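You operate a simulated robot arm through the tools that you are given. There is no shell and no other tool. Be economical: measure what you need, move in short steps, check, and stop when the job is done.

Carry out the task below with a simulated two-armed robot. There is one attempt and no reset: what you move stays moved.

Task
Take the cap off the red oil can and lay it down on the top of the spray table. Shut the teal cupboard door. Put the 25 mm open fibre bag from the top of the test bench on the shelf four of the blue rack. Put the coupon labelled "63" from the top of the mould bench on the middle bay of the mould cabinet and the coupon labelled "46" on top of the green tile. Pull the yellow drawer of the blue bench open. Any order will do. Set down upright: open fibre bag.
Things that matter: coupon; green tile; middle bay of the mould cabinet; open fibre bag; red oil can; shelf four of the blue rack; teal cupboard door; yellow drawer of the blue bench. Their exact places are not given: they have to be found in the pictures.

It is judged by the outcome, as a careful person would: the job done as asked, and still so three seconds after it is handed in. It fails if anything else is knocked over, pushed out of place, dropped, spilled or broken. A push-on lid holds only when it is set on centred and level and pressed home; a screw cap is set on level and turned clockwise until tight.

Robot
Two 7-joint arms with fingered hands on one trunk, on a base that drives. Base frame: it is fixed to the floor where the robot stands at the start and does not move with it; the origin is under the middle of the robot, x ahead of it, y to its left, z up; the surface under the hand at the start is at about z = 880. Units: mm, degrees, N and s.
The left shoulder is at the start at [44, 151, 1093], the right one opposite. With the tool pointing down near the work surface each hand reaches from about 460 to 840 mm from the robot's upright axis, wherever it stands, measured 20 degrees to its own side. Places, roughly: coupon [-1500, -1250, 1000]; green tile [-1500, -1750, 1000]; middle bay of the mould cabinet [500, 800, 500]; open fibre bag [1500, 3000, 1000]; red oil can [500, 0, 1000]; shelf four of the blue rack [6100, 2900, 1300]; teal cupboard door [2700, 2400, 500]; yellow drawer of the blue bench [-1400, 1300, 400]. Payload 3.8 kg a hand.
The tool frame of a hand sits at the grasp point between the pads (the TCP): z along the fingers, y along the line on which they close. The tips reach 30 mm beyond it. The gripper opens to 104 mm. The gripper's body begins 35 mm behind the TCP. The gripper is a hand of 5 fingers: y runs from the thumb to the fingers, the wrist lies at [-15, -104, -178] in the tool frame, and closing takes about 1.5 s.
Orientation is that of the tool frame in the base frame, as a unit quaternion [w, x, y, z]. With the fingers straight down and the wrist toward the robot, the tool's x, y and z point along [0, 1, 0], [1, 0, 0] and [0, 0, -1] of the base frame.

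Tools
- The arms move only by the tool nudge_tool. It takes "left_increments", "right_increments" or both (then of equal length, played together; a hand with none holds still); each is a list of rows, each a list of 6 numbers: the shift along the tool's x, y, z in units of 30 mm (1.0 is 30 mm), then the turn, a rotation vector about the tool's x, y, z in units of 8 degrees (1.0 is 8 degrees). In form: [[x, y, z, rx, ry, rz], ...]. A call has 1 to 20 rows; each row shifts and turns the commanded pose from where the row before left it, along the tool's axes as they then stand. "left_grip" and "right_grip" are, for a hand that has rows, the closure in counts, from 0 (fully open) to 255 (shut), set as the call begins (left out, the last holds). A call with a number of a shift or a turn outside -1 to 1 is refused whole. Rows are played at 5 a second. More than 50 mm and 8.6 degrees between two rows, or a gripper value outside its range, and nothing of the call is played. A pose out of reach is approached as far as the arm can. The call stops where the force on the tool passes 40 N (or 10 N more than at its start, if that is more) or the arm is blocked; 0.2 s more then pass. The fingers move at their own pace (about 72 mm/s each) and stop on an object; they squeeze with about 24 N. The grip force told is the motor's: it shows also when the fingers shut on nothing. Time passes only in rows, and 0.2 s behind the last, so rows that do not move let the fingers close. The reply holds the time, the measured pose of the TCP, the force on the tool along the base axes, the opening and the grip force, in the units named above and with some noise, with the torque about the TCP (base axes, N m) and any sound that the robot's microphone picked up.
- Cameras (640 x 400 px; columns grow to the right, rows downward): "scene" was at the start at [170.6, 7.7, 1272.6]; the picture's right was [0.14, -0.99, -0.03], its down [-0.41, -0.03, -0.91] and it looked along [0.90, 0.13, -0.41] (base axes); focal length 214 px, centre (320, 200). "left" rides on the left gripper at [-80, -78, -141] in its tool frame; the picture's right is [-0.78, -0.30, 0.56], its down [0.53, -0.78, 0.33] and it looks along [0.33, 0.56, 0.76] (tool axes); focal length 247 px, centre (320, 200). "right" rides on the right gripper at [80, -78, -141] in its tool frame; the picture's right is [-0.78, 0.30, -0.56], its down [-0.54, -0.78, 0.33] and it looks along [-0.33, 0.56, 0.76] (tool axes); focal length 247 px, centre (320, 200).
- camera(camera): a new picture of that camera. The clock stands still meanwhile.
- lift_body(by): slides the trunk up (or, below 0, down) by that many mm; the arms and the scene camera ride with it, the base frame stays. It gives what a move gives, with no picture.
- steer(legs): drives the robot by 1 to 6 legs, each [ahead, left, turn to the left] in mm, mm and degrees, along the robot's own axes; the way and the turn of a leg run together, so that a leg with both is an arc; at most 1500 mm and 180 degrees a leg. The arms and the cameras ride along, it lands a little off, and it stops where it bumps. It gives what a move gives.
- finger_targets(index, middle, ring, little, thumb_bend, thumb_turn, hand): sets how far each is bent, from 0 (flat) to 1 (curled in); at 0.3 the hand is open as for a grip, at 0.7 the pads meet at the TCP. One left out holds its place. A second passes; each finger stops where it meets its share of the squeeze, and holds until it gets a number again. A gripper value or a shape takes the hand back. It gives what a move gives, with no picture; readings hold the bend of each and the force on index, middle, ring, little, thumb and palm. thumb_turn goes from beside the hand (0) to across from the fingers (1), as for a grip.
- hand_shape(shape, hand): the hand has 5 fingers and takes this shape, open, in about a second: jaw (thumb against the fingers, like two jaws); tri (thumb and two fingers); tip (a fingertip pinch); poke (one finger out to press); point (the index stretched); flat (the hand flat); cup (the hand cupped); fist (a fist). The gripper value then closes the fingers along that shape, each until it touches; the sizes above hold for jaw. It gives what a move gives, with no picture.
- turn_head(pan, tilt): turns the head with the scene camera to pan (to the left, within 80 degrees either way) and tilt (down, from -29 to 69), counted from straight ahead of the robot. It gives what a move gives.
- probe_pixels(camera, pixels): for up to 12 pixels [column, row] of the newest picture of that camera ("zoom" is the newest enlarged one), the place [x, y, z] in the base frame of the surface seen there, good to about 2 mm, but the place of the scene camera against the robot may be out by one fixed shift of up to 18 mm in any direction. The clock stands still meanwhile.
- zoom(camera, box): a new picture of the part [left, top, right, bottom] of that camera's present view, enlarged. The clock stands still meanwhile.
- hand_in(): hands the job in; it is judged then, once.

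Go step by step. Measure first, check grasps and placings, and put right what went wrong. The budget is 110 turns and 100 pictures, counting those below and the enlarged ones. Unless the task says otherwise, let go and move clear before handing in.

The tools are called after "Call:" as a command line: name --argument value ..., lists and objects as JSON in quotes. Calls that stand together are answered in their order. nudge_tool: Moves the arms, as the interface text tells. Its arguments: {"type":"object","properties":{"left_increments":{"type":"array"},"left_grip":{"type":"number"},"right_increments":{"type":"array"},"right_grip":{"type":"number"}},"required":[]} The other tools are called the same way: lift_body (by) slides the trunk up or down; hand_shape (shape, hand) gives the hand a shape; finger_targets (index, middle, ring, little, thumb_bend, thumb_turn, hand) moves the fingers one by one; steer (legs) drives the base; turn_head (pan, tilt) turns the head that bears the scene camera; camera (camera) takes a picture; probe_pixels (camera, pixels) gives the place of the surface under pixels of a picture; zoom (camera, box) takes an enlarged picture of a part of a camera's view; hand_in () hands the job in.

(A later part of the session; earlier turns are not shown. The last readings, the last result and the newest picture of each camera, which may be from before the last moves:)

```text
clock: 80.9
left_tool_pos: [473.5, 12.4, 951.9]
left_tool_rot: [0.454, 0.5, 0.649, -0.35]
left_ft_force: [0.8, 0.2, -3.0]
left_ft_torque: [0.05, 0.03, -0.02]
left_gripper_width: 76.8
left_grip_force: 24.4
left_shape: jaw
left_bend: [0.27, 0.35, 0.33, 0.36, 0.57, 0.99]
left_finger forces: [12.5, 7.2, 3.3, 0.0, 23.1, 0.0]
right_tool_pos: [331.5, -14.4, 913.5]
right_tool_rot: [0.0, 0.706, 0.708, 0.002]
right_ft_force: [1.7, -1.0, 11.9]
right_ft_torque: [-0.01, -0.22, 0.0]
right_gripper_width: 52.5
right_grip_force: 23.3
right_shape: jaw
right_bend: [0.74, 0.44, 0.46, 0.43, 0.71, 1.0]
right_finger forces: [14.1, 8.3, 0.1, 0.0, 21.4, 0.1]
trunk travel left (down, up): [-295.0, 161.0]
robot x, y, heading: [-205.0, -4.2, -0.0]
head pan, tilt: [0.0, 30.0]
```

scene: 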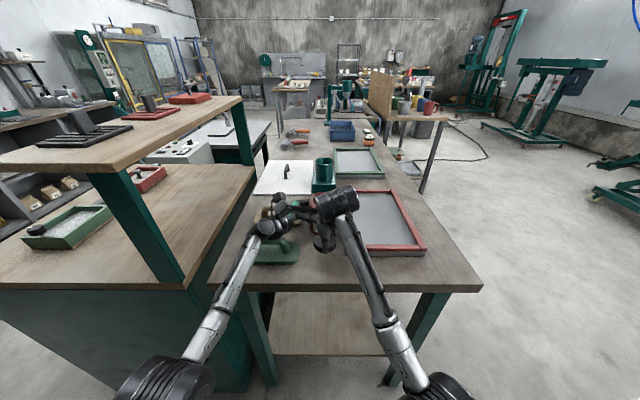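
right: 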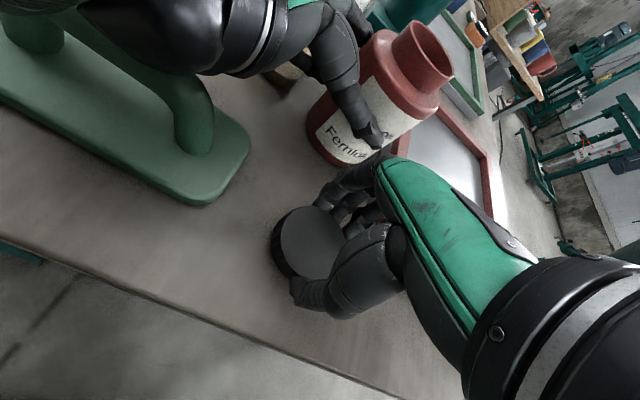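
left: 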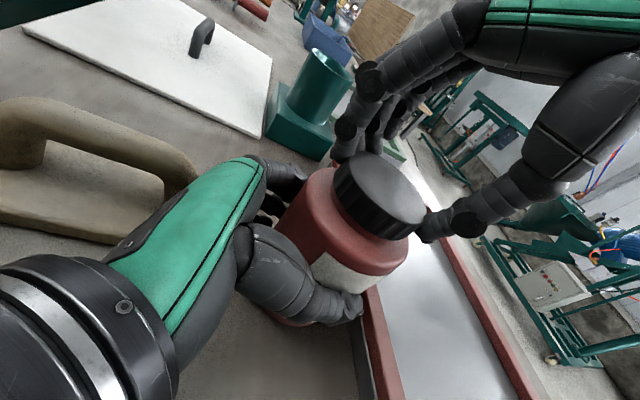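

Contact at 12 N. I open both hands, and lift them straight up and clear.

Call:
nudge_tool --right_increments '[[0, 0, 0, 0, 0, 0], [0, 0, 0, 0, 0, 0], [0, 0, 0, 0, 0, 0], [0, 0, 0, 0, 0, 0], [0, 0, 0, 0, 0, 0], [0, 0, -1, 0, 0, 0], [0, 0, -1, 0, 0, 0], [0, 0, -1, 0, 0, 0], [0, 0, -1, 0, 0, 0], [0, 0, -1, 0, 0, 0], [0, 0, -1, 0, 0, 0], [0, 0, -1, 0, 0, 0], [0, 0, -1, 0, 0, 0]]' --right_grip 0 --left_increments '[[0, 0, 0, 0, 0, 0], [0, 0, 0, 0, 0, 0], [0, 0, 0, 0, 0, 0], [0, 0, 0, 0, 0, 0], [0, 0, 0, 0, 0, 0], [-0.6, 0, -0.22, 0, 0, 0], [-0.94, 0, -0.342, 0, 0, 0], [-0.94, 0, -0.342, 0, 0, 0], [-0.94, 0, -0.342, 0, 0, 0], [-0.94, 0, -0.342, 0, 0, 0], [-0.94, 0, -0.342, 0, 0, 0], [-0.94, 0, -0.342, 0, 0, 0], [-0.94, 0, -0.342, 0, 0, 0]]' --left_grip 0

Call:
lift_body --by 160

Call:
turn_head --pan 15 --tilt 25

Call:
camera --camera "scene"

Call:
turn_head --pan 65 --tilt 28

Call:
camera --camera "scene"

```text
clock: 83.7
left_tool_pos: [472.1, 13.8, 1181.5]
left_tool_rot: [0.454, 0.499, 0.649, -0.351]
left_ft_force: [-0.1, -0.2, 0.6]
left_ft_torque: [0.0, 0.04, -0.02]
left_gripper_width: 103.6
left_grip_force: 0.0
left_shape: jaw
left_bend: [0.3, 0.3, 0.3, 0.3, 0.3, 0.98]
left_finger forces: [0.0, 0.0, 0.1, 0.2, 0.0, 0.0]
right_tool_pos: [330.1, -13.7, 1152.4]
right_tool_rot: [-0.001, 0.706, 0.708, -0.001]
right_ft_force: [0.4, -0.9, 0.3]
right_ft_torque: [0.0, -0.01, -0.02]
right_gripper_width: 103.9
right_grip_force: 0.0
right_shape: jaw
right_bend: [0.3, 0.3, 0.3, 0.3, 0.3, 0.98]
right_finger forces: [0.0, 0.0, 0.1, 0.0, 0.1, 0.1]
trunk travel left (down, up): [-295.0, 161.0]
robot x, y, heading: [-200.3, 0.6, 0.1]
head pan, tilt: [0.0, 30.0]
```

```text
clock: 85.6
left_tool_pos: [472.6, 12.2, 1341.9]
left_tool_rot: [0.454, 0.5, 0.649, -0.35]
left_ft_force: [-0.6, 0.3, -0.7]
left_ft_torque: [0.01, -0.01, 0.01]
left_gripper_width: 103.7
left_grip_force: 0.0
left_shape: jaw
left_bend: [0.3, 0.3, 0.3, 0.3, 0.3, 0.98]
left_finger forces: [0.1, 0.0, 0.0, 0.0, 0.0, 0.0]
right_tool_pos: [330.2, -14.4, 1311.9]
right_tool_rot: [-0.001, 0.707, 0.707, 0.0]
right_ft_force: [0.0, -0.2, 0.5]
right_ft_torque: [-0.06, -0.03, -0.02]
right_gripper_width: 103.8
right_grip_force: 0.0
right_shape: jaw
right_bend: [0.3, 0.3, 0.3, 0.3, 0.3, 0.98]
right_finger forces: [0.0, 0.0, 0.0, 0.0, 0.0, 0.0]
trunk travel left (down, up): [-455.0, 1.0]
robot x, y, heading: [-202.9, -2.6, -0.1]
head pan, tilt: [0.0, 30.0]
```

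```text
clock: 86.3
left_tool_pos: [473.2, 13.8, 1340.6]
left_tool_rot: [0.455, 0.499, 0.649, -0.351]
left_ft_force: [0.4, 0.4, -0.4]
left_ft_torque: [-0.02, 0.0, -0.01]
left_gripper_width: 103.6
left_grip_force: 0.1
left_shape: jaw
left_bend: [0.3, 0.3, 0.3, 0.3, 0.3, 0.98]
left_finger forces: [0.1, 0.0, 0.2, 0.0, 0.0, 0.0]
right_tool_pos: [329.6, -15.1, 1311.6]
right_tool_rot: [0.0, 0.707, 0.707, 0.0]
right_ft_force: [-0.7, 0.5, -0.6]
right_ft_torque: [-0.01, 0.02, 0.02]
right_gripper_width: 103.6
right_grip_force: 0.1
right_shape: jaw
right_bend: [0.3, 0.3, 0.3, 0.3, 0.3, 0.98]
right_finger forces: [0.1, 0.1, 0.1, 0.0, 0.1, 0.0]
trunk travel left (down, up): [-455.0, 1.0]
robot x, y, heading: [-200.4, -5.6, 0.2]
head pan, tilt: [15.0, 25.0]
```

```text
60 pictures are left
```

scene: 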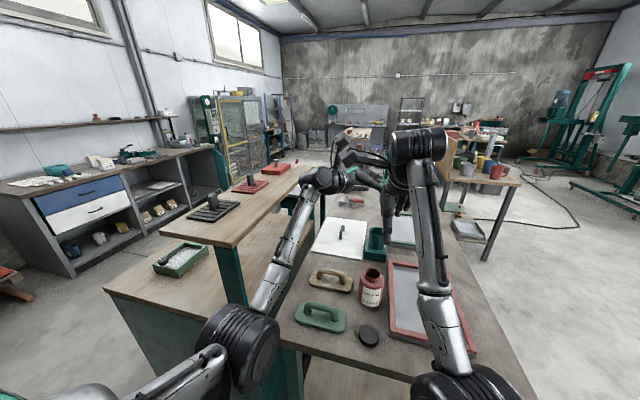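

```text
clock: 87.5
left_tool_pos: [473.3, 13.6, 1340.4]
left_tool_rot: [0.455, 0.5, 0.649, -0.35]
left_ft_force: [0.1, 0.0, 0.8]
left_ft_torque: [0.03, -0.02, 0.04]
left_gripper_width: 103.4
left_grip_force: 0.0
left_shape: jaw
left_bend: [0.3, 0.3, 0.3, 0.3, 0.3, 0.98]
left_finger forces: [0.0, 0.0, 0.0, 0.1, 0.0, 0.0]
right_tool_pos: [331.0, -14.5, 1312.3]
right_tool_rot: [0.0, 0.707, 0.708, -0.001]
right_ft_force: [0.3, -0.5, 0.1]
right_ft_torque: [0.02, 0.01, 0.03]
right_gripper_width: 103.6
right_grip_force: 0.1
right_shape: jaw
right_bend: [0.3, 0.3, 0.3, 0.3, 0.3, 0.98]
right_finger forces: [0.1, 0.0, 0.1, 0.0, 0.0, 0.0]
trunk travel left (down, up): [-455.0, 1.0]
robot x, y, heading: [-200.7, -1.7, 0.2]
head pan, tilt: [65.0, 28.0]
```

```text
59 pictures are left
```

scene: 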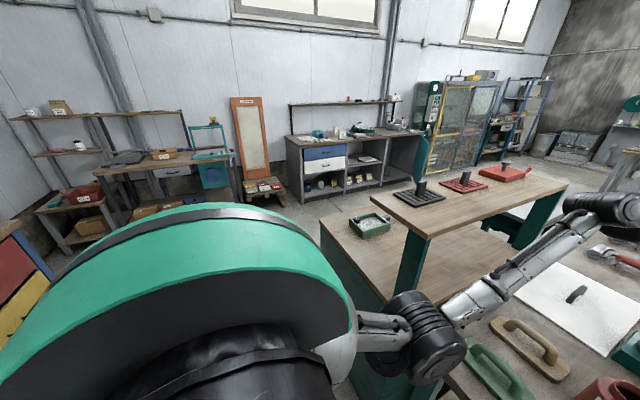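

The cap lies flat at (370,335) beside the open can. Now I tuck the arms, back off and face the blue bench with red/yellow drawers seen at the left edge.

Call:
nudge_tool --left_increments '[[0, 0, 0, 0, 1, 0], [0, 0, 0, 0, 1, 0], [0, 0, 0, 0, 1, 0], [0, 0, 0, 0, 1, 0], [0, 0, 0, 0, 1, 0], [0, 0, 0, 0, 1, 0], [0, 0, 0, 0, 1, 0], [0, 0, 0, 0, 1, 0], [0, 0, 0, 0, 0.75, 0], [0, 0, 0, 0, 0, 0.94], [0, 0, 0, 0, 0, 0.94], [0.9, -0.9, 0, 0, 0, 0], [0.9, -0.9, 0, 0, 0, 0], [0.9, -0.9, 0, 0, 0, 0], [0.9, -0.9, 0, 0, 0, 0], [0.9, -0.9, 0, 0, 0, 0], [0.9, -0.9, 0, 0, 0, 0], [0.9, -0.9, 0, 0, 0, 0], [0.9, -0.9, 0, 0, 0, 0]]' --right_increments '[[0, 0, 0, 0, 0, 0], [0, 0, 0, 0, 0, 0], [0, 0, 0, 0, 0, 0], [0, 0, 0, 0, 0, 0], [0, 0, 0, 0, 0, 0], [0, 0, 0, 0, 0, 0], [0, 0, 0, 0, 0, 0], [0, 0, 0, 0, 0, 0], [-0.9, -0.4, 0, 0, 0, 0], [-0.9, -0.4, 0, 0, 0, 0], [-0.9, -0.4, 0, 0, 0, 0], [-0.9, -0.4, 0, 0, 0, 0], [-0.9, -0.4, 0, 0, 0, 0], [-0.9, -0.4, 0, 0, 0, 0], [-0.9, -0.4, 0, 0, 0, 0], [-0.9, 0, 0, 0, 0, 0], [0, 0, 0, 0, 0, 0], [0, 0, 0, 0, 0, 0], [0, 0, 0, 0, 0, 0]]'

Call:
steer --legs '[[-400, 0, 0], [0, 0, 125]]'

Call:
turn_head --pan 0 --tilt 30

Call:
camera --camera "scene"

```text
clock: 91.5
left_tool_pos: [256.1, 229.9, 1339.9]
left_tool_rot: [-0.001, 0.709, 0.705, 0.0]
left_ft_force: [-0.1, 0.0, 0.2]
left_ft_torque: [-0.01, -0.03, 0.01]
left_gripper_width: 104.0
left_grip_force: 0.1
left_shape: jaw
left_bend: [0.3, 0.3, 0.3, 0.3, 0.3, 0.98]
left_finger forces: [0.0, 0.0, 0.0, 0.1, 0.0, 0.0]
right_tool_pos: [270.5, -232.0, 1287.4]
right_tool_rot: [-0.002, 0.707, 0.708, 0.0]
right_ft_force: [-0.7, 0.0, 0.3]
right_ft_torque: [-0.01, 0.0, -0.02]
right_gripper_width: 103.7
right_grip_force: 0.1
right_shape: jaw
right_bend: [0.3, 0.3, 0.3, 0.3, 0.3, 0.98]
right_finger forces: [0.0, 0.0, 0.0, 0.0, 0.1, 0.1]
right hand out of reach, approached as far as the arm can: row 12, 13, 14, 15
trunk travel left (down, up): [-455.0, 1.0]
robot x, y, heading: [-203.8, -2.3, 0.1]
head pan, tilt: [65.0, 28.0]
```

```text
clock: 99.2
left_tool_pos: [-1060.9, 233.2, 1340.6]
left_tool_rot: [0.0, -0.306, 0.952, -0.001]
left_ft_force: [0.3, 0.5, 0.0]
left_ft_torque: [0.02, 0.02, 0.01]
left_gripper_width: 103.8
left_grip_force: 0.1
left_shape: jaw
left_bend: [0.3, 0.3, 0.3, 0.3, 0.3, 0.98]
left_finger forces: [0.0, 0.1, 0.0, 0.0, 0.0, 0.0]
right_tool_pos: [-696.0, 517.2, 1286.8]
right_tool_rot: [-0.001, -0.309, 0.951, -0.001]
right_ft_force: [-1.4, -0.7, 0.0]
right_ft_torque: [0.02, 0.01, 0.0]
right_gripper_width: 103.6
right_grip_force: 0.0
right_shape: jaw
right_bend: [0.3, 0.3, 0.3, 0.3, 0.3, 0.98]
right_finger forces: [0.0, 0.1, 0.0, 0.1, 0.0, 0.0]
trunk travel left (down, up): [-455.0, 1.0]
robot x, y, heading: [-602.8, -2.8, 125.9]
head pan, tilt: [65.0, 28.0]
```

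```text
clock: 100.6
left_tool_pos: [-1061.3, 234.9, 1341.7]
left_tool_rot: [0.0, -0.307, 0.952, -0.001]
left_ft_force: [0.0, 1.1, -0.6]
left_ft_torque: [0.05, -0.01, 0.0]
left_gripper_width: 104.0
left_grip_force: 0.0
left_shape: jaw
left_bend: [0.3, 0.3, 0.3, 0.3, 0.3, 0.98]
left_finger forces: [0.0, 0.0, 0.1, 0.0, 0.0, 0.0]
right_tool_pos: [-696.2, 515.3, 1286.0]
right_tool_rot: [0.0, -0.309, 0.951, 0.001]
right_ft_force: [0.2, -0.8, -0.4]
right_ft_torque: [0.0, 0.02, 0.01]
right_gripper_width: 103.7
right_grip_force: 0.1
right_shape: jaw
right_bend: [0.3, 0.3, 0.3, 0.3, 0.3, 0.98]
right_finger forces: [0.1, 0.0, 0.0, 0.0, 0.0, 0.0]
trunk travel left (down, up): [-455.0, 1.0]
robot x, y, heading: [-603.5, -4.7, 126.2]
head pan, tilt: [0.0, 30.0]
```

```text
58 pictures are left
```

scene: 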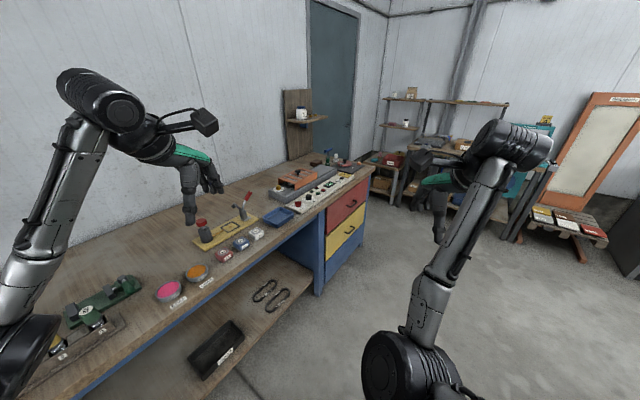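

The blue bench is to the left; red drawer (349,205) above, yellow drawer (345,240) below with a black handle (348,231). Probing it.

Call:
probe_pixels --camera "scene" --pixels '[[329, 248], [362, 217], [362, 232], [327, 272], [348, 231], [344, 234], [353, 228], [349, 203], [320, 250], [300, 300], [366, 180], [325, 210]]'

Call:
zoom --camera "scene" --box '[290, 160, 400, 290]'

```text
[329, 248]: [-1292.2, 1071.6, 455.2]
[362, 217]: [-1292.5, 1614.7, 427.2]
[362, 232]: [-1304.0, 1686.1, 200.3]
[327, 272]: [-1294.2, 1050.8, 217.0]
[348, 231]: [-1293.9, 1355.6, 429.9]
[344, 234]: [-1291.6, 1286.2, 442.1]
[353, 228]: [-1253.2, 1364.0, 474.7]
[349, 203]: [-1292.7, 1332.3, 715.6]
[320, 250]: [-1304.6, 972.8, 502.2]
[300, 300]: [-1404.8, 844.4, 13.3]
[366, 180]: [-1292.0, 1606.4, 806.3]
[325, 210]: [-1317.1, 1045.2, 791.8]
```

```text
3.08 times, centred on (345, 225) of scene
```

zoom: 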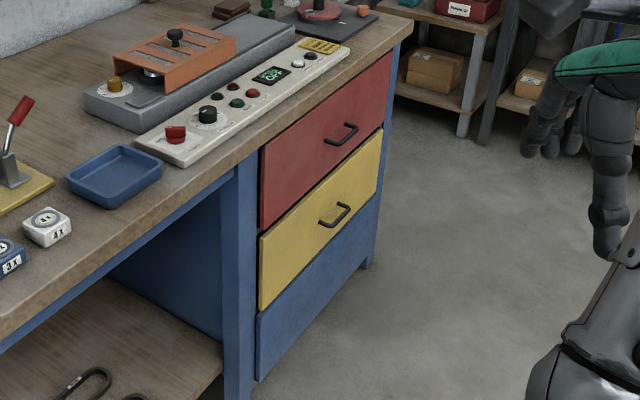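

The yellow drawer faces +x at x≈-1292 with its bow handle near (-1253,1330,472). I drive to face it (heading 180°), then look again before lowering.

Call:
steer --legs '[[0, 0, 54], [20, -1110, 0]]'

Call:
turn_head --pan -15 --tilt 50

Call:
camera --camera "scene"

```text
clock: 108.7
left_tool_pos: [-1090.6, 867.6, 1340.6]
left_tool_rot: [-0.001, 0.707, -0.707, 0.001]
left_ft_force: [0.1, -0.3, -0.2]
left_ft_torque: [0.01, 0.01, 0.01]
left_gripper_width: 103.8
left_grip_force: 0.0
left_shape: jaw
left_bend: [0.3, 0.3, 0.3, 0.3, 0.3, 0.98]
left_finger forces: [0.0, 0.0, 0.1, 0.0, 0.0, 0.0]
right_tool_pos: [-1105.5, 1327.2, 1286.7]
right_tool_rot: [0.001, 0.708, -0.706, 0.0]
right_ft_force: [1.1, -0.6, 0.4]
right_ft_torque: [-0.02, -0.02, 0.0]
right_gripper_width: 103.8
right_grip_force: 0.0
right_shape: jaw
right_bend: [0.3, 0.3, 0.3, 0.3, 0.3, 0.98]
right_finger forces: [0.1, 0.0, 0.0, 0.0, 0.0, 0.0]
trunk travel left (down, up): [-455.0, 1.0]
robot x, y, heading: [-631.2, 1101.7, -179.4]
head pan, tilt: [0.0, 30.0]
```

```text
clock: 109.5
left_tool_pos: [-1089.6, 867.2, 1340.9]
left_tool_rot: [0.001, -0.707, 0.707, -0.001]
left_ft_force: [0.1, -0.3, 0.5]
left_ft_torque: [-0.01, -0.01, 0.0]
left_gripper_width: 103.9
left_grip_force: 0.1
left_shape: jaw
left_bend: [0.3, 0.3, 0.3, 0.3, 0.3, 0.98]
left_finger forces: [0.1, 0.0, 0.1, 0.1, 0.0, 0.0]
right_tool_pos: [-1105.2, 1329.0, 1286.1]
right_tool_rot: [0.001, 0.708, -0.706, 0.001]
right_ft_force: [-0.5, -0.3, 0.1]
right_ft_torque: [0.01, -0.01, 0.01]
right_gripper_width: 103.8
right_grip_force: 0.1
right_shape: jaw
right_bend: [0.3, 0.3, 0.3, 0.3, 0.3, 0.98]
right_finger forces: [0.1, 0.0, 0.1, 0.0, 0.1, 0.1]
trunk travel left (down, up): [-455.0, 1.0]
robot x, y, heading: [-630.2, 1100.5, -179.5]
head pan, tilt: [-15.0, 50.0]
```

```text
56 pictures are left
```

scene: 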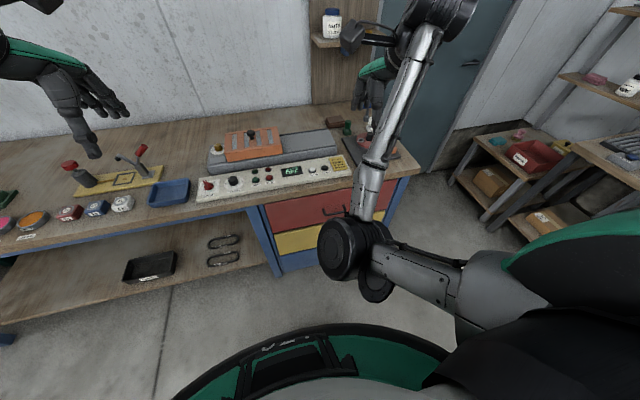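

Lowering the trunk and tilting the right hand forward 30°, then a look with the right hand's camera.

Call:
lift_body --by -455

Call:
nudge_tool --right_increments '[[0, 0, 0, -1, 0, 0], [0, 0, 0, -1, 0, 0], [0, 0, 0, -1, 0, 0], [0, 0, 0, -0.75, 0, 0], [0, -0.5, 0.86, 0, 0, 0], [0, -0.5, 0.86, 0, 0, 0], [0, -0.5, 0.86, 0, 0, 0], [0, -0.5, 0.86, 0, 0, 0], [0, -0.5, 0.86, 0, 0, 0], [0, -0.5, 0.86, 0, 0, 0], [0, -0.5, 0.86, 0, 0, 0]]'

Call:
camera --camera "right"

Call:
camera --camera "scene"

```text
refused: -455 is not a number from -400 to 400
```

```text
clock: 110.5
left_tool_pos: [-1089.8, 867.5, 1340.9]
left_tool_rot: [-0.001, 0.707, -0.707, 0.001]
left_ft_force: [-0.5, -0.6, 0.3]
left_ft_torque: [0.01, 0.0, 0.01]
left_gripper_width: 103.7
left_grip_force: 0.0
left_shape: jaw
left_bend: [0.3, 0.3, 0.3, 0.3, 0.3, 0.98]
left_finger forces: [0.0, 0.0, 0.1, 0.1, 0.1, 0.1]
right_tool_pos: [-1115.7, 1339.5, 1379.4]
right_tool_rot: [-0.218, -0.666, 0.672, 0.239]
right_ft_force: [-1.3, 0.3, -1.0]
right_ft_torque: [0.01, 0.0, 0.01]
right_gripper_width: 103.6
right_grip_force: 0.0
right_shape: jaw
right_bend: [0.3, 0.3, 0.3, 0.3, 0.3, 0.98]
right_finger forces: [0.0, 0.1, 0.1, 0.0, 0.0, 0.0]
trunk travel left (down, up): [-455.0, 1.0]
robot x, y, heading: [-631.0, 1103.5, -179.5]
head pan, tilt: [-15.0, 50.0]
stopped in row 4 (right hand): the arm was blocked; the commanded pose is now the measured one
```

```text
55 pictures are left
```

right: 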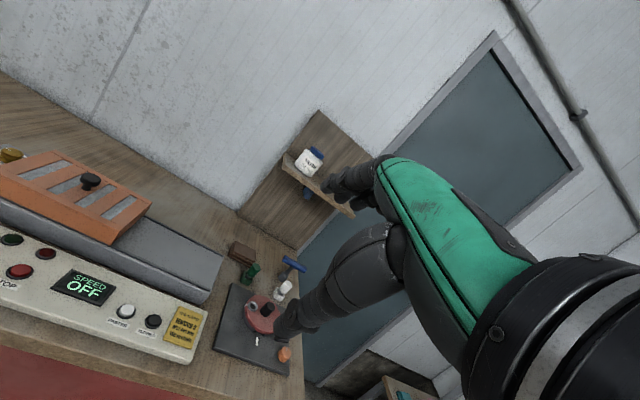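

```text
54 pictures are left
```

scene: 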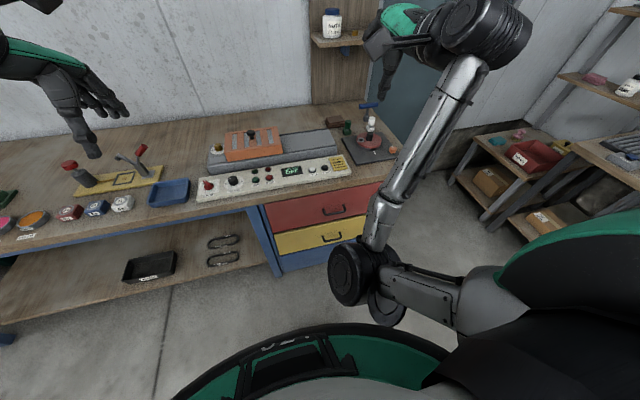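

The handle of the yellow drawer is visible at (331,237). Probe it, and lower the trunk in two steps.

Call:
probe_pixels --camera "scene" --pixels '[[331, 240], [322, 238], [341, 235], [323, 241], [340, 238], [331, 237], [300, 240], [333, 212]]'

Call:
lift_body --by -300

Call:
nudge_tool --right_increments '[[0, -0.5, 0.86, 0, 0, 0], [0, -0.5, 0.86, 0, 0, 0], [0, -0.5, 0.86, 0, 0, 0], [0, -0.5, 0.86, 0, 0, 0], [0, -0.5, 0.86, 0, 0, 0], [0, -0.5, 0.86, 0, 0, 0], [0, 0, 0, 0, 0, 0]]'

Call:
lift_body --by -155

```text
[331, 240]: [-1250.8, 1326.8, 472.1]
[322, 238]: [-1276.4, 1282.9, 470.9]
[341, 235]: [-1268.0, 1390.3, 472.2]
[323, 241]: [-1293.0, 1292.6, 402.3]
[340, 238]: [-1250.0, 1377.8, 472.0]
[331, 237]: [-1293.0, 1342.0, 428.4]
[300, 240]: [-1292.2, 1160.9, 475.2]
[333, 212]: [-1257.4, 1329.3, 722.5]
```

```text
clock: 113.5
left_tool_pos: [-1090.7, 867.1, 1040.7]
left_tool_rot: [0.0, -0.707, 0.707, 0.0]
left_ft_force: [-0.2, 0.1, -0.2]
left_ft_torque: [0.01, -0.02, 0.0]
left_gripper_width: 103.8
left_grip_force: 0.0
left_shape: jaw
left_bend: [0.3, 0.3, 0.3, 0.3, 0.3, 0.98]
left_finger forces: [0.0, 0.0, 0.1, 0.0, 0.0, 0.0]
right_tool_pos: [-1137.7, 1338.6, 1033.6]
right_tool_rot: [-0.19, -0.676, 0.681, 0.208]
right_ft_force: [0.0, 0.0, 0.6]
right_ft_torque: [0.0, 0.02, 0.0]
right_gripper_width: 103.7
right_grip_force: 0.1
right_shape: jaw
right_bend: [0.3, 0.3, 0.3, 0.3, 0.3, 0.98]
right_finger forces: [0.1, 0.0, 0.0, 0.0, 0.1, 0.1]
trunk travel left (down, up): [-155.0, 301.0]
robot x, y, heading: [-630.7, 1100.8, -179.4]
head pan, tilt: [-15.0, 50.0]
```

```text
clock: 115.0
left_tool_pos: [-1090.6, 867.9, 1041.3]
left_tool_rot: [0.001, -0.707, 0.707, -0.001]
left_ft_force: [0.9, 0.4, 0.3]
left_ft_torque: [0.01, 0.0, -0.01]
left_gripper_width: 103.6
left_grip_force: 0.0
left_shape: jaw
left_bend: [0.3, 0.3, 0.3, 0.3, 0.3, 0.98]
left_finger forces: [0.0, 0.0, 0.0, 0.0, 0.1, 0.1]
right_tool_pos: [-1146.7, 1343.0, 854.6]
right_tool_rot: [-0.19, -0.677, 0.68, 0.208]
right_ft_force: [-0.2, 0.7, 0.7]
right_ft_torque: [0.06, 0.02, 0.0]
right_gripper_width: 103.9
right_grip_force: 0.0
right_shape: jaw
right_bend: [0.3, 0.3, 0.3, 0.3, 0.3, 0.98]
right_finger forces: [0.1, 0.0, 0.0, 0.0, 0.1, 0.0]
trunk travel left (down, up): [-155.0, 301.0]
robot x, y, heading: [-632.1, 1099.0, -180.0]
head pan, tilt: [-15.0, 50.0]
```

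```text
clock: 116.8
left_tool_pos: [-1089.8, 866.9, 887.1]
left_tool_rot: [0.0, -0.707, 0.707, -0.001]
left_ft_force: [0.5, -0.6, -0.6]
left_ft_torque: [0.01, 0.01, -0.03]
left_gripper_width: 103.9
left_grip_force: 0.0
left_shape: jaw
left_bend: [0.3, 0.3, 0.3, 0.3, 0.3, 0.98]
left_finger forces: [0.1, 0.0, 0.0, 0.1, 0.0, 0.0]
right_tool_pos: [-1145.5, 1342.6, 586.9]
right_tool_rot: [-0.117, -0.695, 0.696, 0.137]
right_ft_force: [-0.2, -0.2, 0.3]
right_ft_torque: [0.0, 0.0, -0.01]
right_gripper_width: 103.9
right_grip_force: 0.2
right_shape: jaw
right_bend: [0.3, 0.3, 0.3, 0.3, 0.3, 0.98]
right_finger forces: [0.0, 0.0, 0.0, 0.0, 0.1, 0.0]
trunk travel left (down, up): [0.0, 456.0]
robot x, y, heading: [-628.7, 1102.6, -179.4]
head pan, tilt: [-15.0, 50.0]
```

Handle bar: x≈-1250, y 1283–1390, z≈460–472. The right hand is above and in front of it; checking with its own camera.

Call:
camera --camera "right"

```text
53 pictures are left
```

right: 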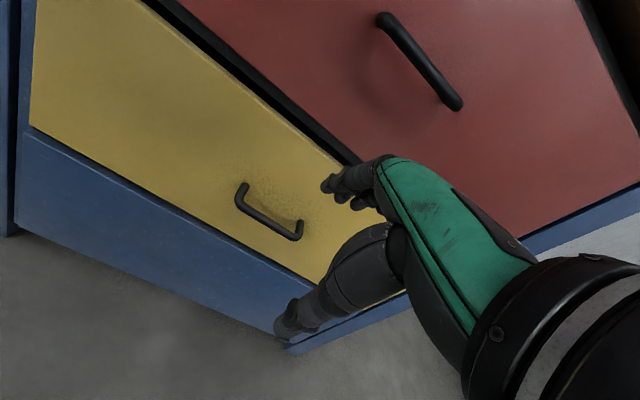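

Call:
probe_pixels --camera "right" --pixels '[[240, 200], [244, 207], [268, 224], [292, 237], [254, 217], [281, 232], [245, 185], [301, 226], [410, 55]]'

```text
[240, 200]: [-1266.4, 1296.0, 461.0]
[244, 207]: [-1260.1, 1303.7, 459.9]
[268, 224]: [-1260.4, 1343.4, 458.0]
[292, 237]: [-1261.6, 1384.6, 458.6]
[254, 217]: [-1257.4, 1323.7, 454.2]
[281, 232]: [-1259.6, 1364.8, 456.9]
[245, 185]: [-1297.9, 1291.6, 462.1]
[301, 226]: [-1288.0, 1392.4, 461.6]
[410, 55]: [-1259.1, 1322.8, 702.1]
```

Bar centre is (-1262,1343,460), gap to the face ≈32 mm. I straighten the hand to vertical and partly close it to ~30 mm so the fingers fit behind the bar.

Call:
nudge_tool --right_increments '[[0, 0, 0, 0.9, 0, 0], [0, 0, 0, 0.9, 0, 0], [0, 0, 0, 0.8, 0, 0], [0, 0, 0, 0, 0, 0], [0, 0, 0, 0, 0, 0], [0, 0, 0, 0, 0, 0], [0, 0, 0, 0, 0, 0]]' --right_grip 180

Call:
camera --camera "right"

```text
clock: 118.4
left_tool_pos: [-1090.7, 867.2, 885.8]
left_tool_rot: [0.0, 0.707, -0.707, 0.001]
left_ft_force: [-0.9, -0.3, -0.5]
left_ft_torque: [0.02, 0.01, -0.02]
left_gripper_width: 103.3
left_grip_force: 0.1
left_shape: jaw
left_bend: [0.3, 0.3, 0.3, 0.3, 0.3, 0.98]
left_finger forces: [0.1, 0.0, 0.0, 0.1, 0.0, 0.0]
right_tool_pos: [-1146.0, 1342.8, 586.7]
right_tool_rot: [0.01, -0.704, 0.71, 0.009]
right_ft_force: [0.6, 0.6, -1.0]
right_ft_torque: [-0.03, 0.0, -0.01]
right_gripper_width: 30.9
right_grip_force: 0.0
right_shape: jaw
right_bend: [0.74, 0.54, 0.51, 0.48, 0.74, 1.0]
right_finger forces: [0.0, 0.0, 0.0, 0.0, 0.1, 0.0]
trunk travel left (down, up): [0.0, 456.0]
robot x, y, heading: [-631.2, 1100.9, -179.6]
head pan, tilt: [-15.0, 50.0]
```

```text
52 pictures are left
```

right: 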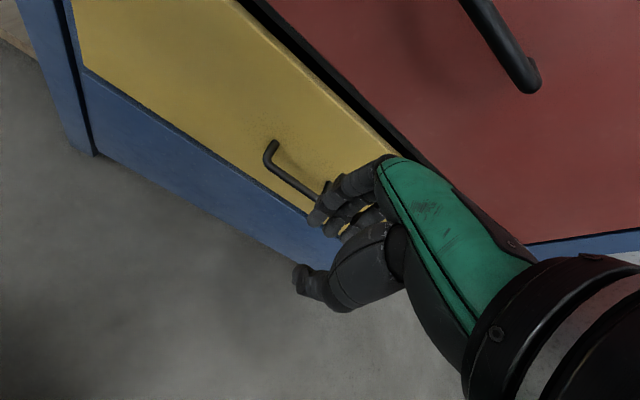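

The jaw closes unevenly (index 0.74, others ~0.5), so I set each finger to 0.6 with the thumb open, tilt the hand 20° forward, and move to 80 mm short of the bar.

Call:
nudge_tool --right_increments '[[0, 0, 0, -0.9, 0, 0], [0, 0, 0, -0.9, 0, 0], [0, 0, 0, -0.7, 0, 0], [0, 0.7, 0.7, 0, 0, 0], [0, 0.7, 0.7, 0, 0, 0], [0, 0.69, 0.75, 0, 0, 0], [0, 0, 0, 0, 0, 0]]'

Call:
finger_targets --hand "right" --index 0.6 --middle 0.6 --ring 0.6 --little 0.6 --thumb_bend 0.3 --thumb_turn 1

Call:
camera --camera "right"

Call:
camera --camera "scene"

```text
clock: 120.0
left_tool_pos: [-1090.7, 866.6, 886.2]
left_tool_rot: [0.001, -0.707, 0.707, 0.0]
left_ft_force: [-1.3, -0.1, 0.1]
left_ft_torque: [0.02, 0.0, 0.01]
left_gripper_width: 103.7
left_grip_force: 0.0
left_shape: jaw
left_bend: [0.3, 0.3, 0.3, 0.3, 0.3, 0.98]
left_finger forces: [0.0, 0.0, 0.0, 0.0, 0.0, 0.0]
right_tool_pos: [-1226.9, 1346.0, 545.5]
right_tool_rot: [-0.111, -0.695, 0.698, 0.133]
right_ft_force: [0.6, -0.6, 0.2]
right_ft_torque: [0.01, 0.01, -0.01]
right_gripper_width: 31.0
right_grip_force: 0.1
right_shape: jaw
right_bend: [0.74, 0.54, 0.51, 0.48, 0.74, 1.0]
right_finger forces: [0.0, 0.0, 0.0, 0.0, 0.1, 0.0]
trunk travel left (down, up): [0.0, 456.0]
robot x, y, heading: [-628.5, 1099.6, -179.6]
head pan, tilt: [-15.0, 50.0]
```

```text
clock: 121.0
left_tool_pos: [-1090.8, 866.7, 886.2]
left_tool_rot: [-0.001, 0.707, -0.707, 0.001]
left_ft_force: [-0.2, -0.6, -1.0]
left_ft_torque: [-0.02, 0.0, 0.0]
left_gripper_width: 103.6
left_grip_force: 0.1
left_shape: jaw
left_bend: [0.3, 0.3, 0.3, 0.3, 0.3, 0.98]
left_finger forces: [0.1, 0.1, 0.1, 0.0, 0.1, 0.1]
right_tool_pos: [-1225.6, 1346.0, 546.0]
right_tool_rot: [-0.112, -0.695, 0.697, 0.133]
right_ft_force: [0.0, 0.3, 0.2]
right_ft_torque: [0.01, -0.01, 0.01]
right_gripper_width: 64.3
right_grip_force: 0.1
right_shape: fingers
right_bend: [0.6, 0.6, 0.6, 0.6, 0.3, 0.98]
right_finger forces: [0.1, 0.0, 0.0, 0.1, 0.0, 0.0]
trunk travel left (down, up): [0.0, 456.0]
robot x, y, heading: [-629.4, 1104.7, -179.5]
head pan, tilt: [-15.0, 50.0]
```

```text
51 pictures are left
```

right: 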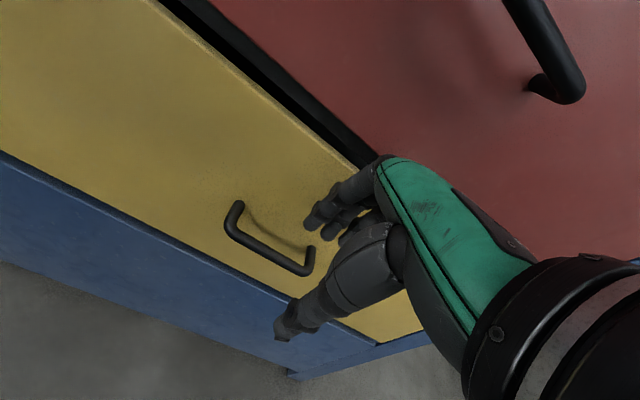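

```text
50 pictures are left
```

scene: 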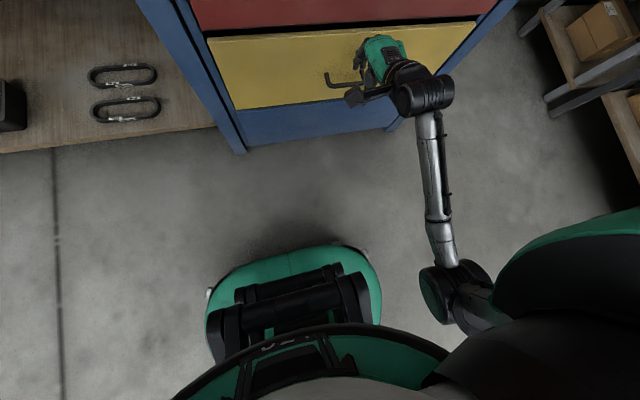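

Fingers are aligned with the bar. Moving down along the fingers 80 mm.

Call:
nudge_tool --right_increments '[[0.08, 0, 0.67, 0, 0, 0], [0, 0, 0.67, 0, 0, 0], [0, 0, 0.67, 0, 0, 0], [0, 0, 0.66, 0, 0, 0], [0, 0, 0, 0, 0, 0]]'

Call:
camera --camera "right"

```text
clock: 122.2
left_tool_pos: [-1089.5, 866.7, 885.8]
left_tool_rot: [0.0, -0.707, 0.708, -0.001]
left_ft_force: [0.5, 0.1, 0.9]
left_ft_torque: [0.0, -0.01, 0.01]
left_gripper_width: 103.7
left_grip_force: 0.2
left_shape: jaw
left_bend: [0.3, 0.3, 0.3, 0.3, 0.3, 0.98]
left_finger forces: [0.0, 0.0, 0.1, 0.1, 0.0, 0.0]
right_tool_pos: [-1254.8, 1344.1, 469.8]
right_tool_rot: [-0.112, -0.695, 0.698, 0.133]
right_ft_force: [0.2, -0.3, 0.8]
right_ft_torque: [-0.03, -0.01, -0.01]
right_gripper_width: 64.4
right_grip_force: 0.0
right_shape: fingers
right_bend: [0.6, 0.6, 0.6, 0.6, 0.3, 0.98]
right_finger forces: [0.0, 0.0, 0.1, 0.0, 0.1, 0.0]
trunk travel left (down, up): [0.0, 456.0]
robot x, y, heading: [-628.9, 1103.2, -179.8]
head pan, tilt: [-15.0, 50.0]
```

```text
49 pictures are left
```

right: 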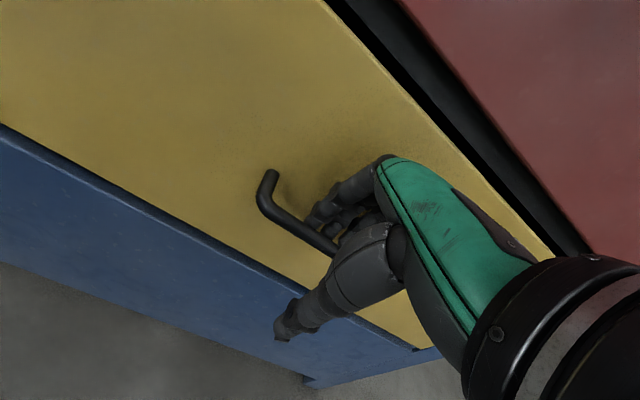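

No contact, and the bar passes between fingers and thumb. I curl the fingers around it, then pull by driving back 260 mm.

Call:
finger_targets --hand "right" --index 0.8 --middle 0.8 --ring 0.8 --little 0.8 --thumb_bend 0.7

Call:
steer --legs '[[-260, 0, 0]]'

Call:
camera --camera "scene"

```text
clock: 123.2
left_tool_pos: [-1090.3, 868.0, 885.9]
left_tool_rot: [-0.001, 0.707, -0.707, 0.001]
left_ft_force: [0.1, 0.6, 0.1]
left_ft_torque: [0.02, -0.01, 0.04]
left_gripper_width: 103.7
left_grip_force: 0.1
left_shape: jaw
left_bend: [0.3, 0.3, 0.3, 0.3, 0.3, 0.98]
left_finger forces: [0.0, 0.1, 0.1, 0.0, 0.1, 0.0]
right_tool_pos: [-1253.9, 1344.8, 470.2]
right_tool_rot: [-0.111, -0.695, 0.698, 0.132]
right_ft_force: [-3.9, 1.9, -3.2]
right_ft_torque: [0.08, 0.83, 0.14]
right_gripper_width: 5.3
right_grip_force: 22.1
right_shape: fingers
right_bend: [0.74, 0.7, 0.71, 0.8, 0.65, 1.0]
right_finger forces: [6.9, 24.9, 7.8, 0.1, 4.6, 0.0]
trunk travel left (down, up): [0.0, 456.0]
robot x, y, heading: [-631.9, 1100.7, -179.6]
head pan, tilt: [-15.0, 50.0]
```

```text
clock: 125.1
left_tool_pos: [-827.1, 868.2, 886.2]
left_tool_rot: [-0.001, 0.708, -0.706, 0.001]
left_ft_force: [0.0, -0.5, 0.2]
left_ft_torque: [0.01, 0.04, 0.0]
left_gripper_width: 104.0
left_grip_force: 0.0
left_shape: jaw
left_bend: [0.3, 0.3, 0.3, 0.3, 0.3, 0.98]
left_finger forces: [0.0, 0.0, 0.1, 0.1, 0.0, 0.0]
right_tool_pos: [-990.4, 1345.7, 471.3]
right_tool_rot: [-0.112, -0.696, 0.697, 0.131]
right_ft_force: [-1.0, -6.1, -7.2]
right_ft_torque: [0.0, 0.7, 0.16]
right_gripper_width: 5.5
right_grip_force: 23.3
right_shape: fingers
right_bend: [0.74, 0.7, 0.72, 0.8, 0.65, 1.0]
right_finger forces: [6.0, 27.5, 7.2, 0.0, 5.4, 0.1]
trunk travel left (down, up): [0.0, 456.0]
robot x, y, heading: [-369.9, 1106.1, -179.6]
head pan, tilt: [-15.0, 50.0]
```

```text
48 pictures are left
```

scene: 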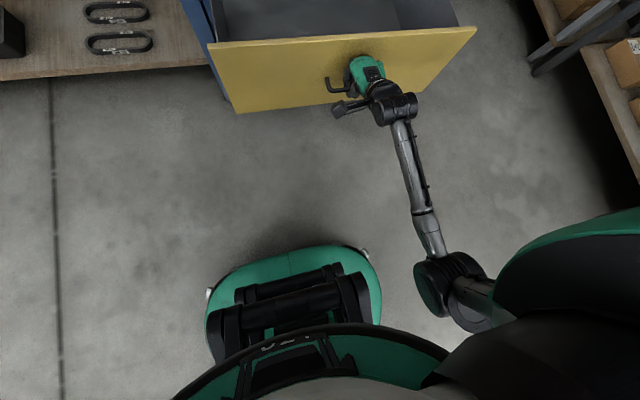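

The drawer is open by ~260 mm. I release the handle, withdraw upward, back off, and turn toward the mould bench to look.

Call:
finger_targets --hand "right" --index 0.58 --middle 0.58 --ring 0.58 --little 0.58 --thumb_bend 0.3

Call:
nudge_tool --right_increments '[[0, 0, -0.67, 0, 0, 0], [0, 0, -0.67, 0, 0, 0], [0, 0, -0.67, 0, 0, 0], [0, 0, -0.67, 0, 0, 0], [0, 0, -1, 0, 0, 0], [0, -0.8, 0, 0, 0, 0], [0, -0.8, 0, 0, 0, 0]]'

Call:
steer --legs '[[-200, 0, 0]]'

Call:
nudge_tool --right_increments '[[0, 0, 0, 0.9, 0, 0], [0, 0, 0, 0.9, 0, 0], [0, 0, 0, 0.65, 0, 0], [0, 0, -1, 0, 0, 0], [0, 0, -1, 0, 0, 0], [0, 0, -1, 0, 0, 0], [0, 0, -1, 0, 0, 0], [0, 0, -1, 0, 0, 0], [0, 0, -1, 0, 0, 0]]' --right_grip 0

Call:
lift_body --by 300

Call:
turn_head --pan 30 --tilt 25

Call:
camera --camera "scene"

```text
clock: 126.1
left_tool_pos: [-826.8, 868.9, 885.7]
left_tool_rot: [0.0, 0.708, -0.706, 0.001]
left_ft_force: [-0.3, -0.2, 0.4]
left_ft_torque: [-0.04, 0.03, 0.01]
left_gripper_width: 103.8
left_grip_force: 0.1
left_shape: jaw
left_bend: [0.3, 0.3, 0.3, 0.3, 0.3, 0.98]
left_finger forces: [0.1, 0.0, 0.0, 0.0, 0.0, 0.1]
right_tool_pos: [-991.1, 1345.1, 470.5]
right_tool_rot: [-0.112, -0.696, 0.697, 0.131]
right_ft_force: [-0.3, -0.3, 0.8]
right_ft_torque: [0.0, 0.04, -0.04]
right_gripper_width: 68.3
right_grip_force: 0.7
right_shape: fingers
right_bend: [0.57, 0.57, 0.57, 0.57, 0.3, 0.98]
right_finger forces: [0.2, 0.2, 0.6, 0.0, 0.0, 0.1]
trunk travel left (down, up): [0.0, 456.0]
robot x, y, heading: [-371.1, 1104.7, -179.3]
head pan, tilt: [-15.0, 50.0]
```

```text
clock: 127.7
left_tool_pos: [-827.3, 869.8, 885.0]
left_tool_rot: [0.0, 0.707, -0.707, 0.0]
left_ft_force: [0.1, -0.5, 1.2]
left_ft_torque: [0.0, -0.01, -0.03]
left_gripper_width: 104.0
left_grip_force: 0.1
left_shape: jaw
left_bend: [0.3, 0.3, 0.3, 0.3, 0.3, 0.98]
left_finger forces: [0.1, 0.0, 0.0, 0.1, 0.0, 0.0]
right_tool_pos: [-909.0, 1342.4, 558.8]
right_tool_rot: [-0.113, -0.696, 0.697, 0.132]
right_ft_force: [0.8, -0.1, 0.4]
right_ft_torque: [0.02, -0.02, 0.01]
right_gripper_width: 68.7
right_grip_force: 0.1
right_shape: fingers
right_bend: [0.57, 0.57, 0.57, 0.57, 0.3, 0.98]
right_finger forces: [0.0, 0.0, 0.1, 0.1, 0.1, 0.0]
trunk travel left (down, up): [0.0, 456.0]
robot x, y, heading: [-365.8, 1104.2, -179.5]
head pan, tilt: [-15.0, 50.0]
```

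```text
clock: 129.3
left_tool_pos: [-626.1, 869.8, 885.1]
left_tool_rot: [0.0, 0.708, -0.706, 0.0]
left_ft_force: [1.3, 0.8, 0.5]
left_ft_torque: [0.02, 0.03, 0.0]
left_gripper_width: 103.8
left_grip_force: 0.1
left_shape: jaw
left_bend: [0.3, 0.3, 0.3, 0.3, 0.3, 0.98]
left_finger forces: [0.1, 0.1, 0.1, 0.0, 0.1, 0.0]
right_tool_pos: [-708.9, 1345.0, 558.7]
right_tool_rot: [-0.112, -0.696, 0.697, 0.131]
right_ft_force: [0.6, 0.3, -0.4]
right_ft_torque: [-0.03, -0.03, 0.01]
right_gripper_width: 68.3
right_grip_force: 0.0
right_shape: fingers
right_bend: [0.57, 0.57, 0.57, 0.57, 0.3, 0.98]
right_finger forces: [0.0, 0.0, 0.0, 0.0, 0.0, 0.0]
trunk travel left (down, up): [0.0, 456.0]
robot x, y, heading: [-167.3, 1104.4, -179.6]
head pan, tilt: [-15.0, 50.0]
```

```text
clock: 131.3
left_tool_pos: [-627.3, 870.2, 886.8]
left_tool_rot: [0.0, 0.708, -0.707, 0.0]
left_ft_force: [-0.4, 0.4, -0.8]
left_ft_torque: [-0.01, 0.01, 0.02]
left_gripper_width: 103.7
left_grip_force: 0.2
left_shape: jaw
left_bend: [0.3, 0.3, 0.3, 0.3, 0.3, 0.98]
left_finger forces: [0.0, 0.0, 0.1, 0.0, 0.0, 0.1]
right_tool_pos: [-707.2, 1339.2, 737.6]
right_tool_rot: [0.008, -0.705, 0.709, 0.01]
right_ft_force: [0.0, -0.7, -0.4]
right_ft_torque: [-0.01, -0.01, 0.0]
right_gripper_width: 103.9
right_grip_force: 0.0
right_shape: jaw
right_bend: [0.3, 0.3, 0.3, 0.3, 0.3, 0.98]
right_finger forces: [0.1, 0.1, 0.0, 0.0, 0.0, 0.0]
trunk travel left (down, up): [0.0, 456.0]
robot x, y, heading: [-167.2, 1106.0, -179.4]
head pan, tilt: [-15.0, 50.0]
```

```text
clock: 134.3
left_tool_pos: [-627.1, 870.2, 1185.9]
left_tool_rot: [-0.001, 0.709, -0.705, 0.001]
left_ft_force: [0.2, -0.2, -0.9]
left_ft_torque: [0.03, 0.01, -0.04]
left_gripper_width: 103.9
left_grip_force: 0.1
left_shape: jaw
left_bend: [0.3, 0.3, 0.3, 0.3, 0.3, 0.98]
left_finger forces: [0.1, 0.0, 0.1, 0.0, 0.1, 0.1]
right_tool_pos: [-708.5, 1339.3, 1037.8]
right_tool_rot: [0.008, -0.705, 0.709, 0.011]
right_ft_force: [1.0, 0.1, -0.3]
right_ft_torque: [-0.05, 0.0, 0.03]
right_gripper_width: 103.9
right_grip_force: 0.1
right_shape: jaw
right_bend: [0.3, 0.3, 0.3, 0.3, 0.3, 0.98]
right_finger forces: [0.1, 0.0, 0.0, 0.0, 0.1, 0.0]
trunk travel left (down, up): [-300.0, 156.0]
robot x, y, heading: [-169.7, 1107.3, -179.5]
head pan, tilt: [-15.0, 50.0]
```

```text
clock: 135.4
left_tool_pos: [-626.3, 870.9, 1185.0]
left_tool_rot: [0.0, 0.708, -0.706, 0.001]
left_ft_force: [0.1, 0.0, 0.7]
left_ft_torque: [0.06, 0.0, -0.03]
left_gripper_width: 103.7
left_grip_force: 0.1
left_shape: jaw
left_bend: [0.3, 0.3, 0.3, 0.3, 0.3, 0.98]
left_finger forces: [0.0, 0.1, 0.1, 0.1, 0.0, 0.1]
right_tool_pos: [-708.5, 1337.3, 1037.3]
right_tool_rot: [0.009, -0.705, 0.709, 0.011]
right_ft_force: [-0.3, 0.2, -0.1]
right_ft_torque: [0.0, 0.0, 0.02]
right_gripper_width: 103.6
right_grip_force: 0.0
right_shape: jaw
right_bend: [0.3, 0.3, 0.3, 0.3, 0.3, 0.98]
right_finger forces: [0.0, 0.0, 0.0, 0.0, 0.1, 0.1]
trunk travel left (down, up): [-300.0, 156.0]
robot x, y, heading: [-163.8, 1107.4, -179.7]
head pan, tilt: [30.0, 25.0]
```

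```text
47 pictures are left
```

scene: 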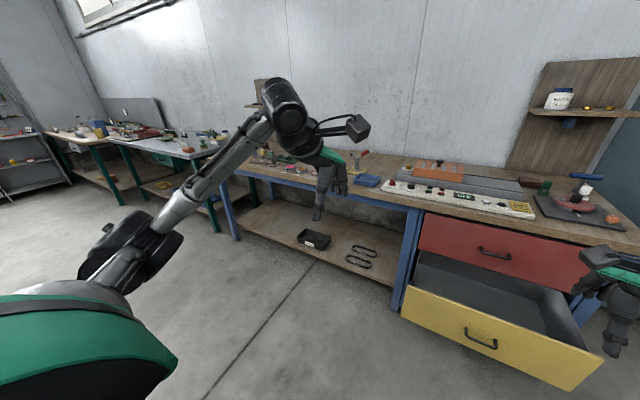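

The drawer stays open. The benches continue along the same wall, so I strafe along to y≈-1500 and look at the mould bench.

Call:
steer --legs '[[0, 1450, 0], [0, 1150, 0], [450, 0, 0]]'

Call:
turn_head --pan 0 --tilt 35

Call:
camera --camera "scene"

```text
clock: 150.5
left_tool_pos: [-1040.9, -1758.5, 1185.5]
left_tool_rot: [0.0, 0.711, -0.703, 0.0]
left_ft_force: [-0.1, 0.0, 0.9]
left_ft_torque: [-0.04, 0.04, -0.01]
left_gripper_width: 103.6
left_grip_force: 0.1
left_shape: jaw
left_bend: [0.3, 0.3, 0.3, 0.3, 0.3, 0.98]
left_finger forces: [0.0, 0.0, 0.0, 0.0, 0.0, 0.0]
right_tool_pos: [-1125.6, -1289.7, 1038.5]
right_tool_rot: [-0.007, 0.708, -0.706, -0.011]
right_ft_force: [1.1, 0.3, -0.5]
right_ft_torque: [0.0, 0.0, 0.0]
right_gripper_width: 103.8
right_grip_force: 0.1
right_shape: jaw
right_bend: [0.3, 0.3, 0.3, 0.3, 0.3, 0.98]
right_finger forces: [0.0, 0.0, 0.0, 0.1, 0.0, 0.1]
trunk travel left (down, up): [-300.0, 156.0]
robot x, y, heading: [-581.0, -1518.3, -178.8]
head pan, tilt: [30.0, 25.0]
```

```text
clock: 151.4
left_tool_pos: [-1040.8, -1757.4, 1186.1]
left_tool_rot: [0.0, 0.711, -0.703, 0.0]
left_ft_force: [-0.4, 0.1, 0.4]
left_ft_torque: [-0.01, -0.05, 0.0]
left_gripper_width: 103.7
left_grip_force: 0.0
left_shape: jaw
left_bend: [0.3, 0.3, 0.3, 0.3, 0.3, 0.98]
left_finger forces: [0.0, 0.1, 0.1, 0.0, 0.0, 0.1]
right_tool_pos: [-1127.8, -1290.6, 1039.0]
right_tool_rot: [-0.008, 0.708, -0.706, -0.011]
right_ft_force: [0.1, 0.1, -0.2]
right_ft_torque: [0.01, -0.01, -0.03]
right_gripper_width: 103.8
right_grip_force: 0.1
right_shape: jaw
right_bend: [0.3, 0.3, 0.3, 0.3, 0.3, 0.98]
right_finger forces: [0.0, 0.1, 0.0, 0.0, 0.1, 0.1]
trunk travel left (down, up): [-300.0, 156.0]
robot x, y, heading: [-587.9, -1518.2, -179.0]
head pan, tilt: [0.0, 35.0]
```

```text
46 pictures are left
```

scene: 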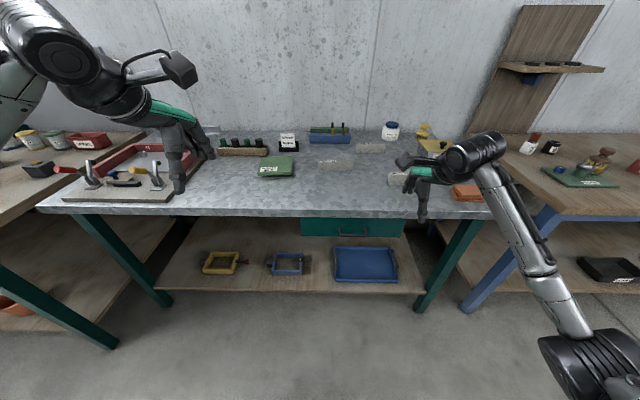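

The mould bench is ahead; a green tile appears at (275,166). Zooming in on the tabletop to find coupons 63 and 46.

Call:
zoom --camera "scene" --box '[195, 110, 345, 200]'

Call:
zoom --camera "scene" --box '[320, 110, 490, 220]'

```text
4.27 times, centred on (270, 155) of scene
```

zoom: 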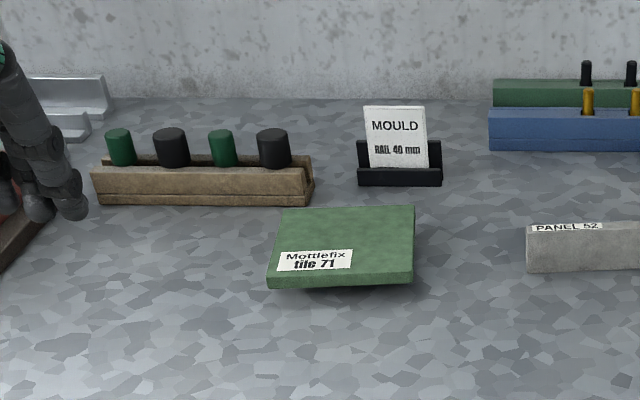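

```text
3.64 times, centred on (405, 165) of scene
```

zoom: 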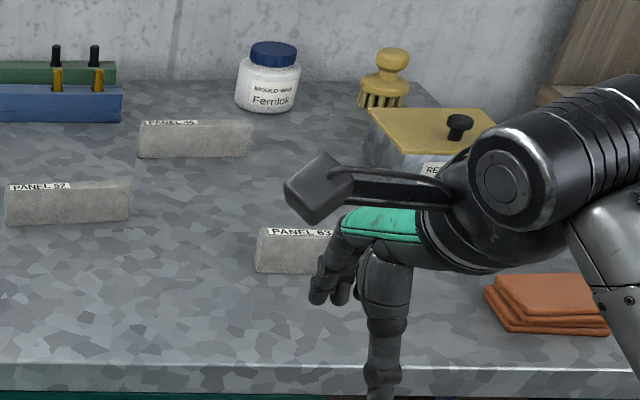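

Coupons stand on edge: PANEL 46 at zoom (195,140), PANEL 6?3 at (300,250), PANEL 52, and the tile. Probing their edges.

Call:
probe_pixels --camera "zoom" --pixels '[[145, 124], [250, 126], [142, 155], [248, 153], [262, 232], [258, 268], [320, 234], [305, 270], [10, 190], [128, 186], [195, 200]]'

Call:
probe_pixels --camera "scene" --pixels '[[264, 158], [292, 158], [291, 172], [260, 174], [276, 164], [300, 195], [385, 160]]'

```text
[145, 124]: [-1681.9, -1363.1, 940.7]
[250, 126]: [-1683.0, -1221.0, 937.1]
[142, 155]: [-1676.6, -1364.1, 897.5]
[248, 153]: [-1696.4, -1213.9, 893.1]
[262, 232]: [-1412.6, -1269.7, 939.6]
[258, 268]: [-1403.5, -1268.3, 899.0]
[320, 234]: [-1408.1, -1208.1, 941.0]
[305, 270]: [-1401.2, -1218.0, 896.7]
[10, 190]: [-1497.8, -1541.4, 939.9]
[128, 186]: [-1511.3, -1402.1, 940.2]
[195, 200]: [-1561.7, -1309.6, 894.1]
```

```text
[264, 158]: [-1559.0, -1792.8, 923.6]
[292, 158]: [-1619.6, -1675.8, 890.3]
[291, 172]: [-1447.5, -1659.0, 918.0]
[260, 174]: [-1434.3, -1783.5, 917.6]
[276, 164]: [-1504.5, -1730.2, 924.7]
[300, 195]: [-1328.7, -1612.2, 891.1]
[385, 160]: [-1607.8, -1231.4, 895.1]
```

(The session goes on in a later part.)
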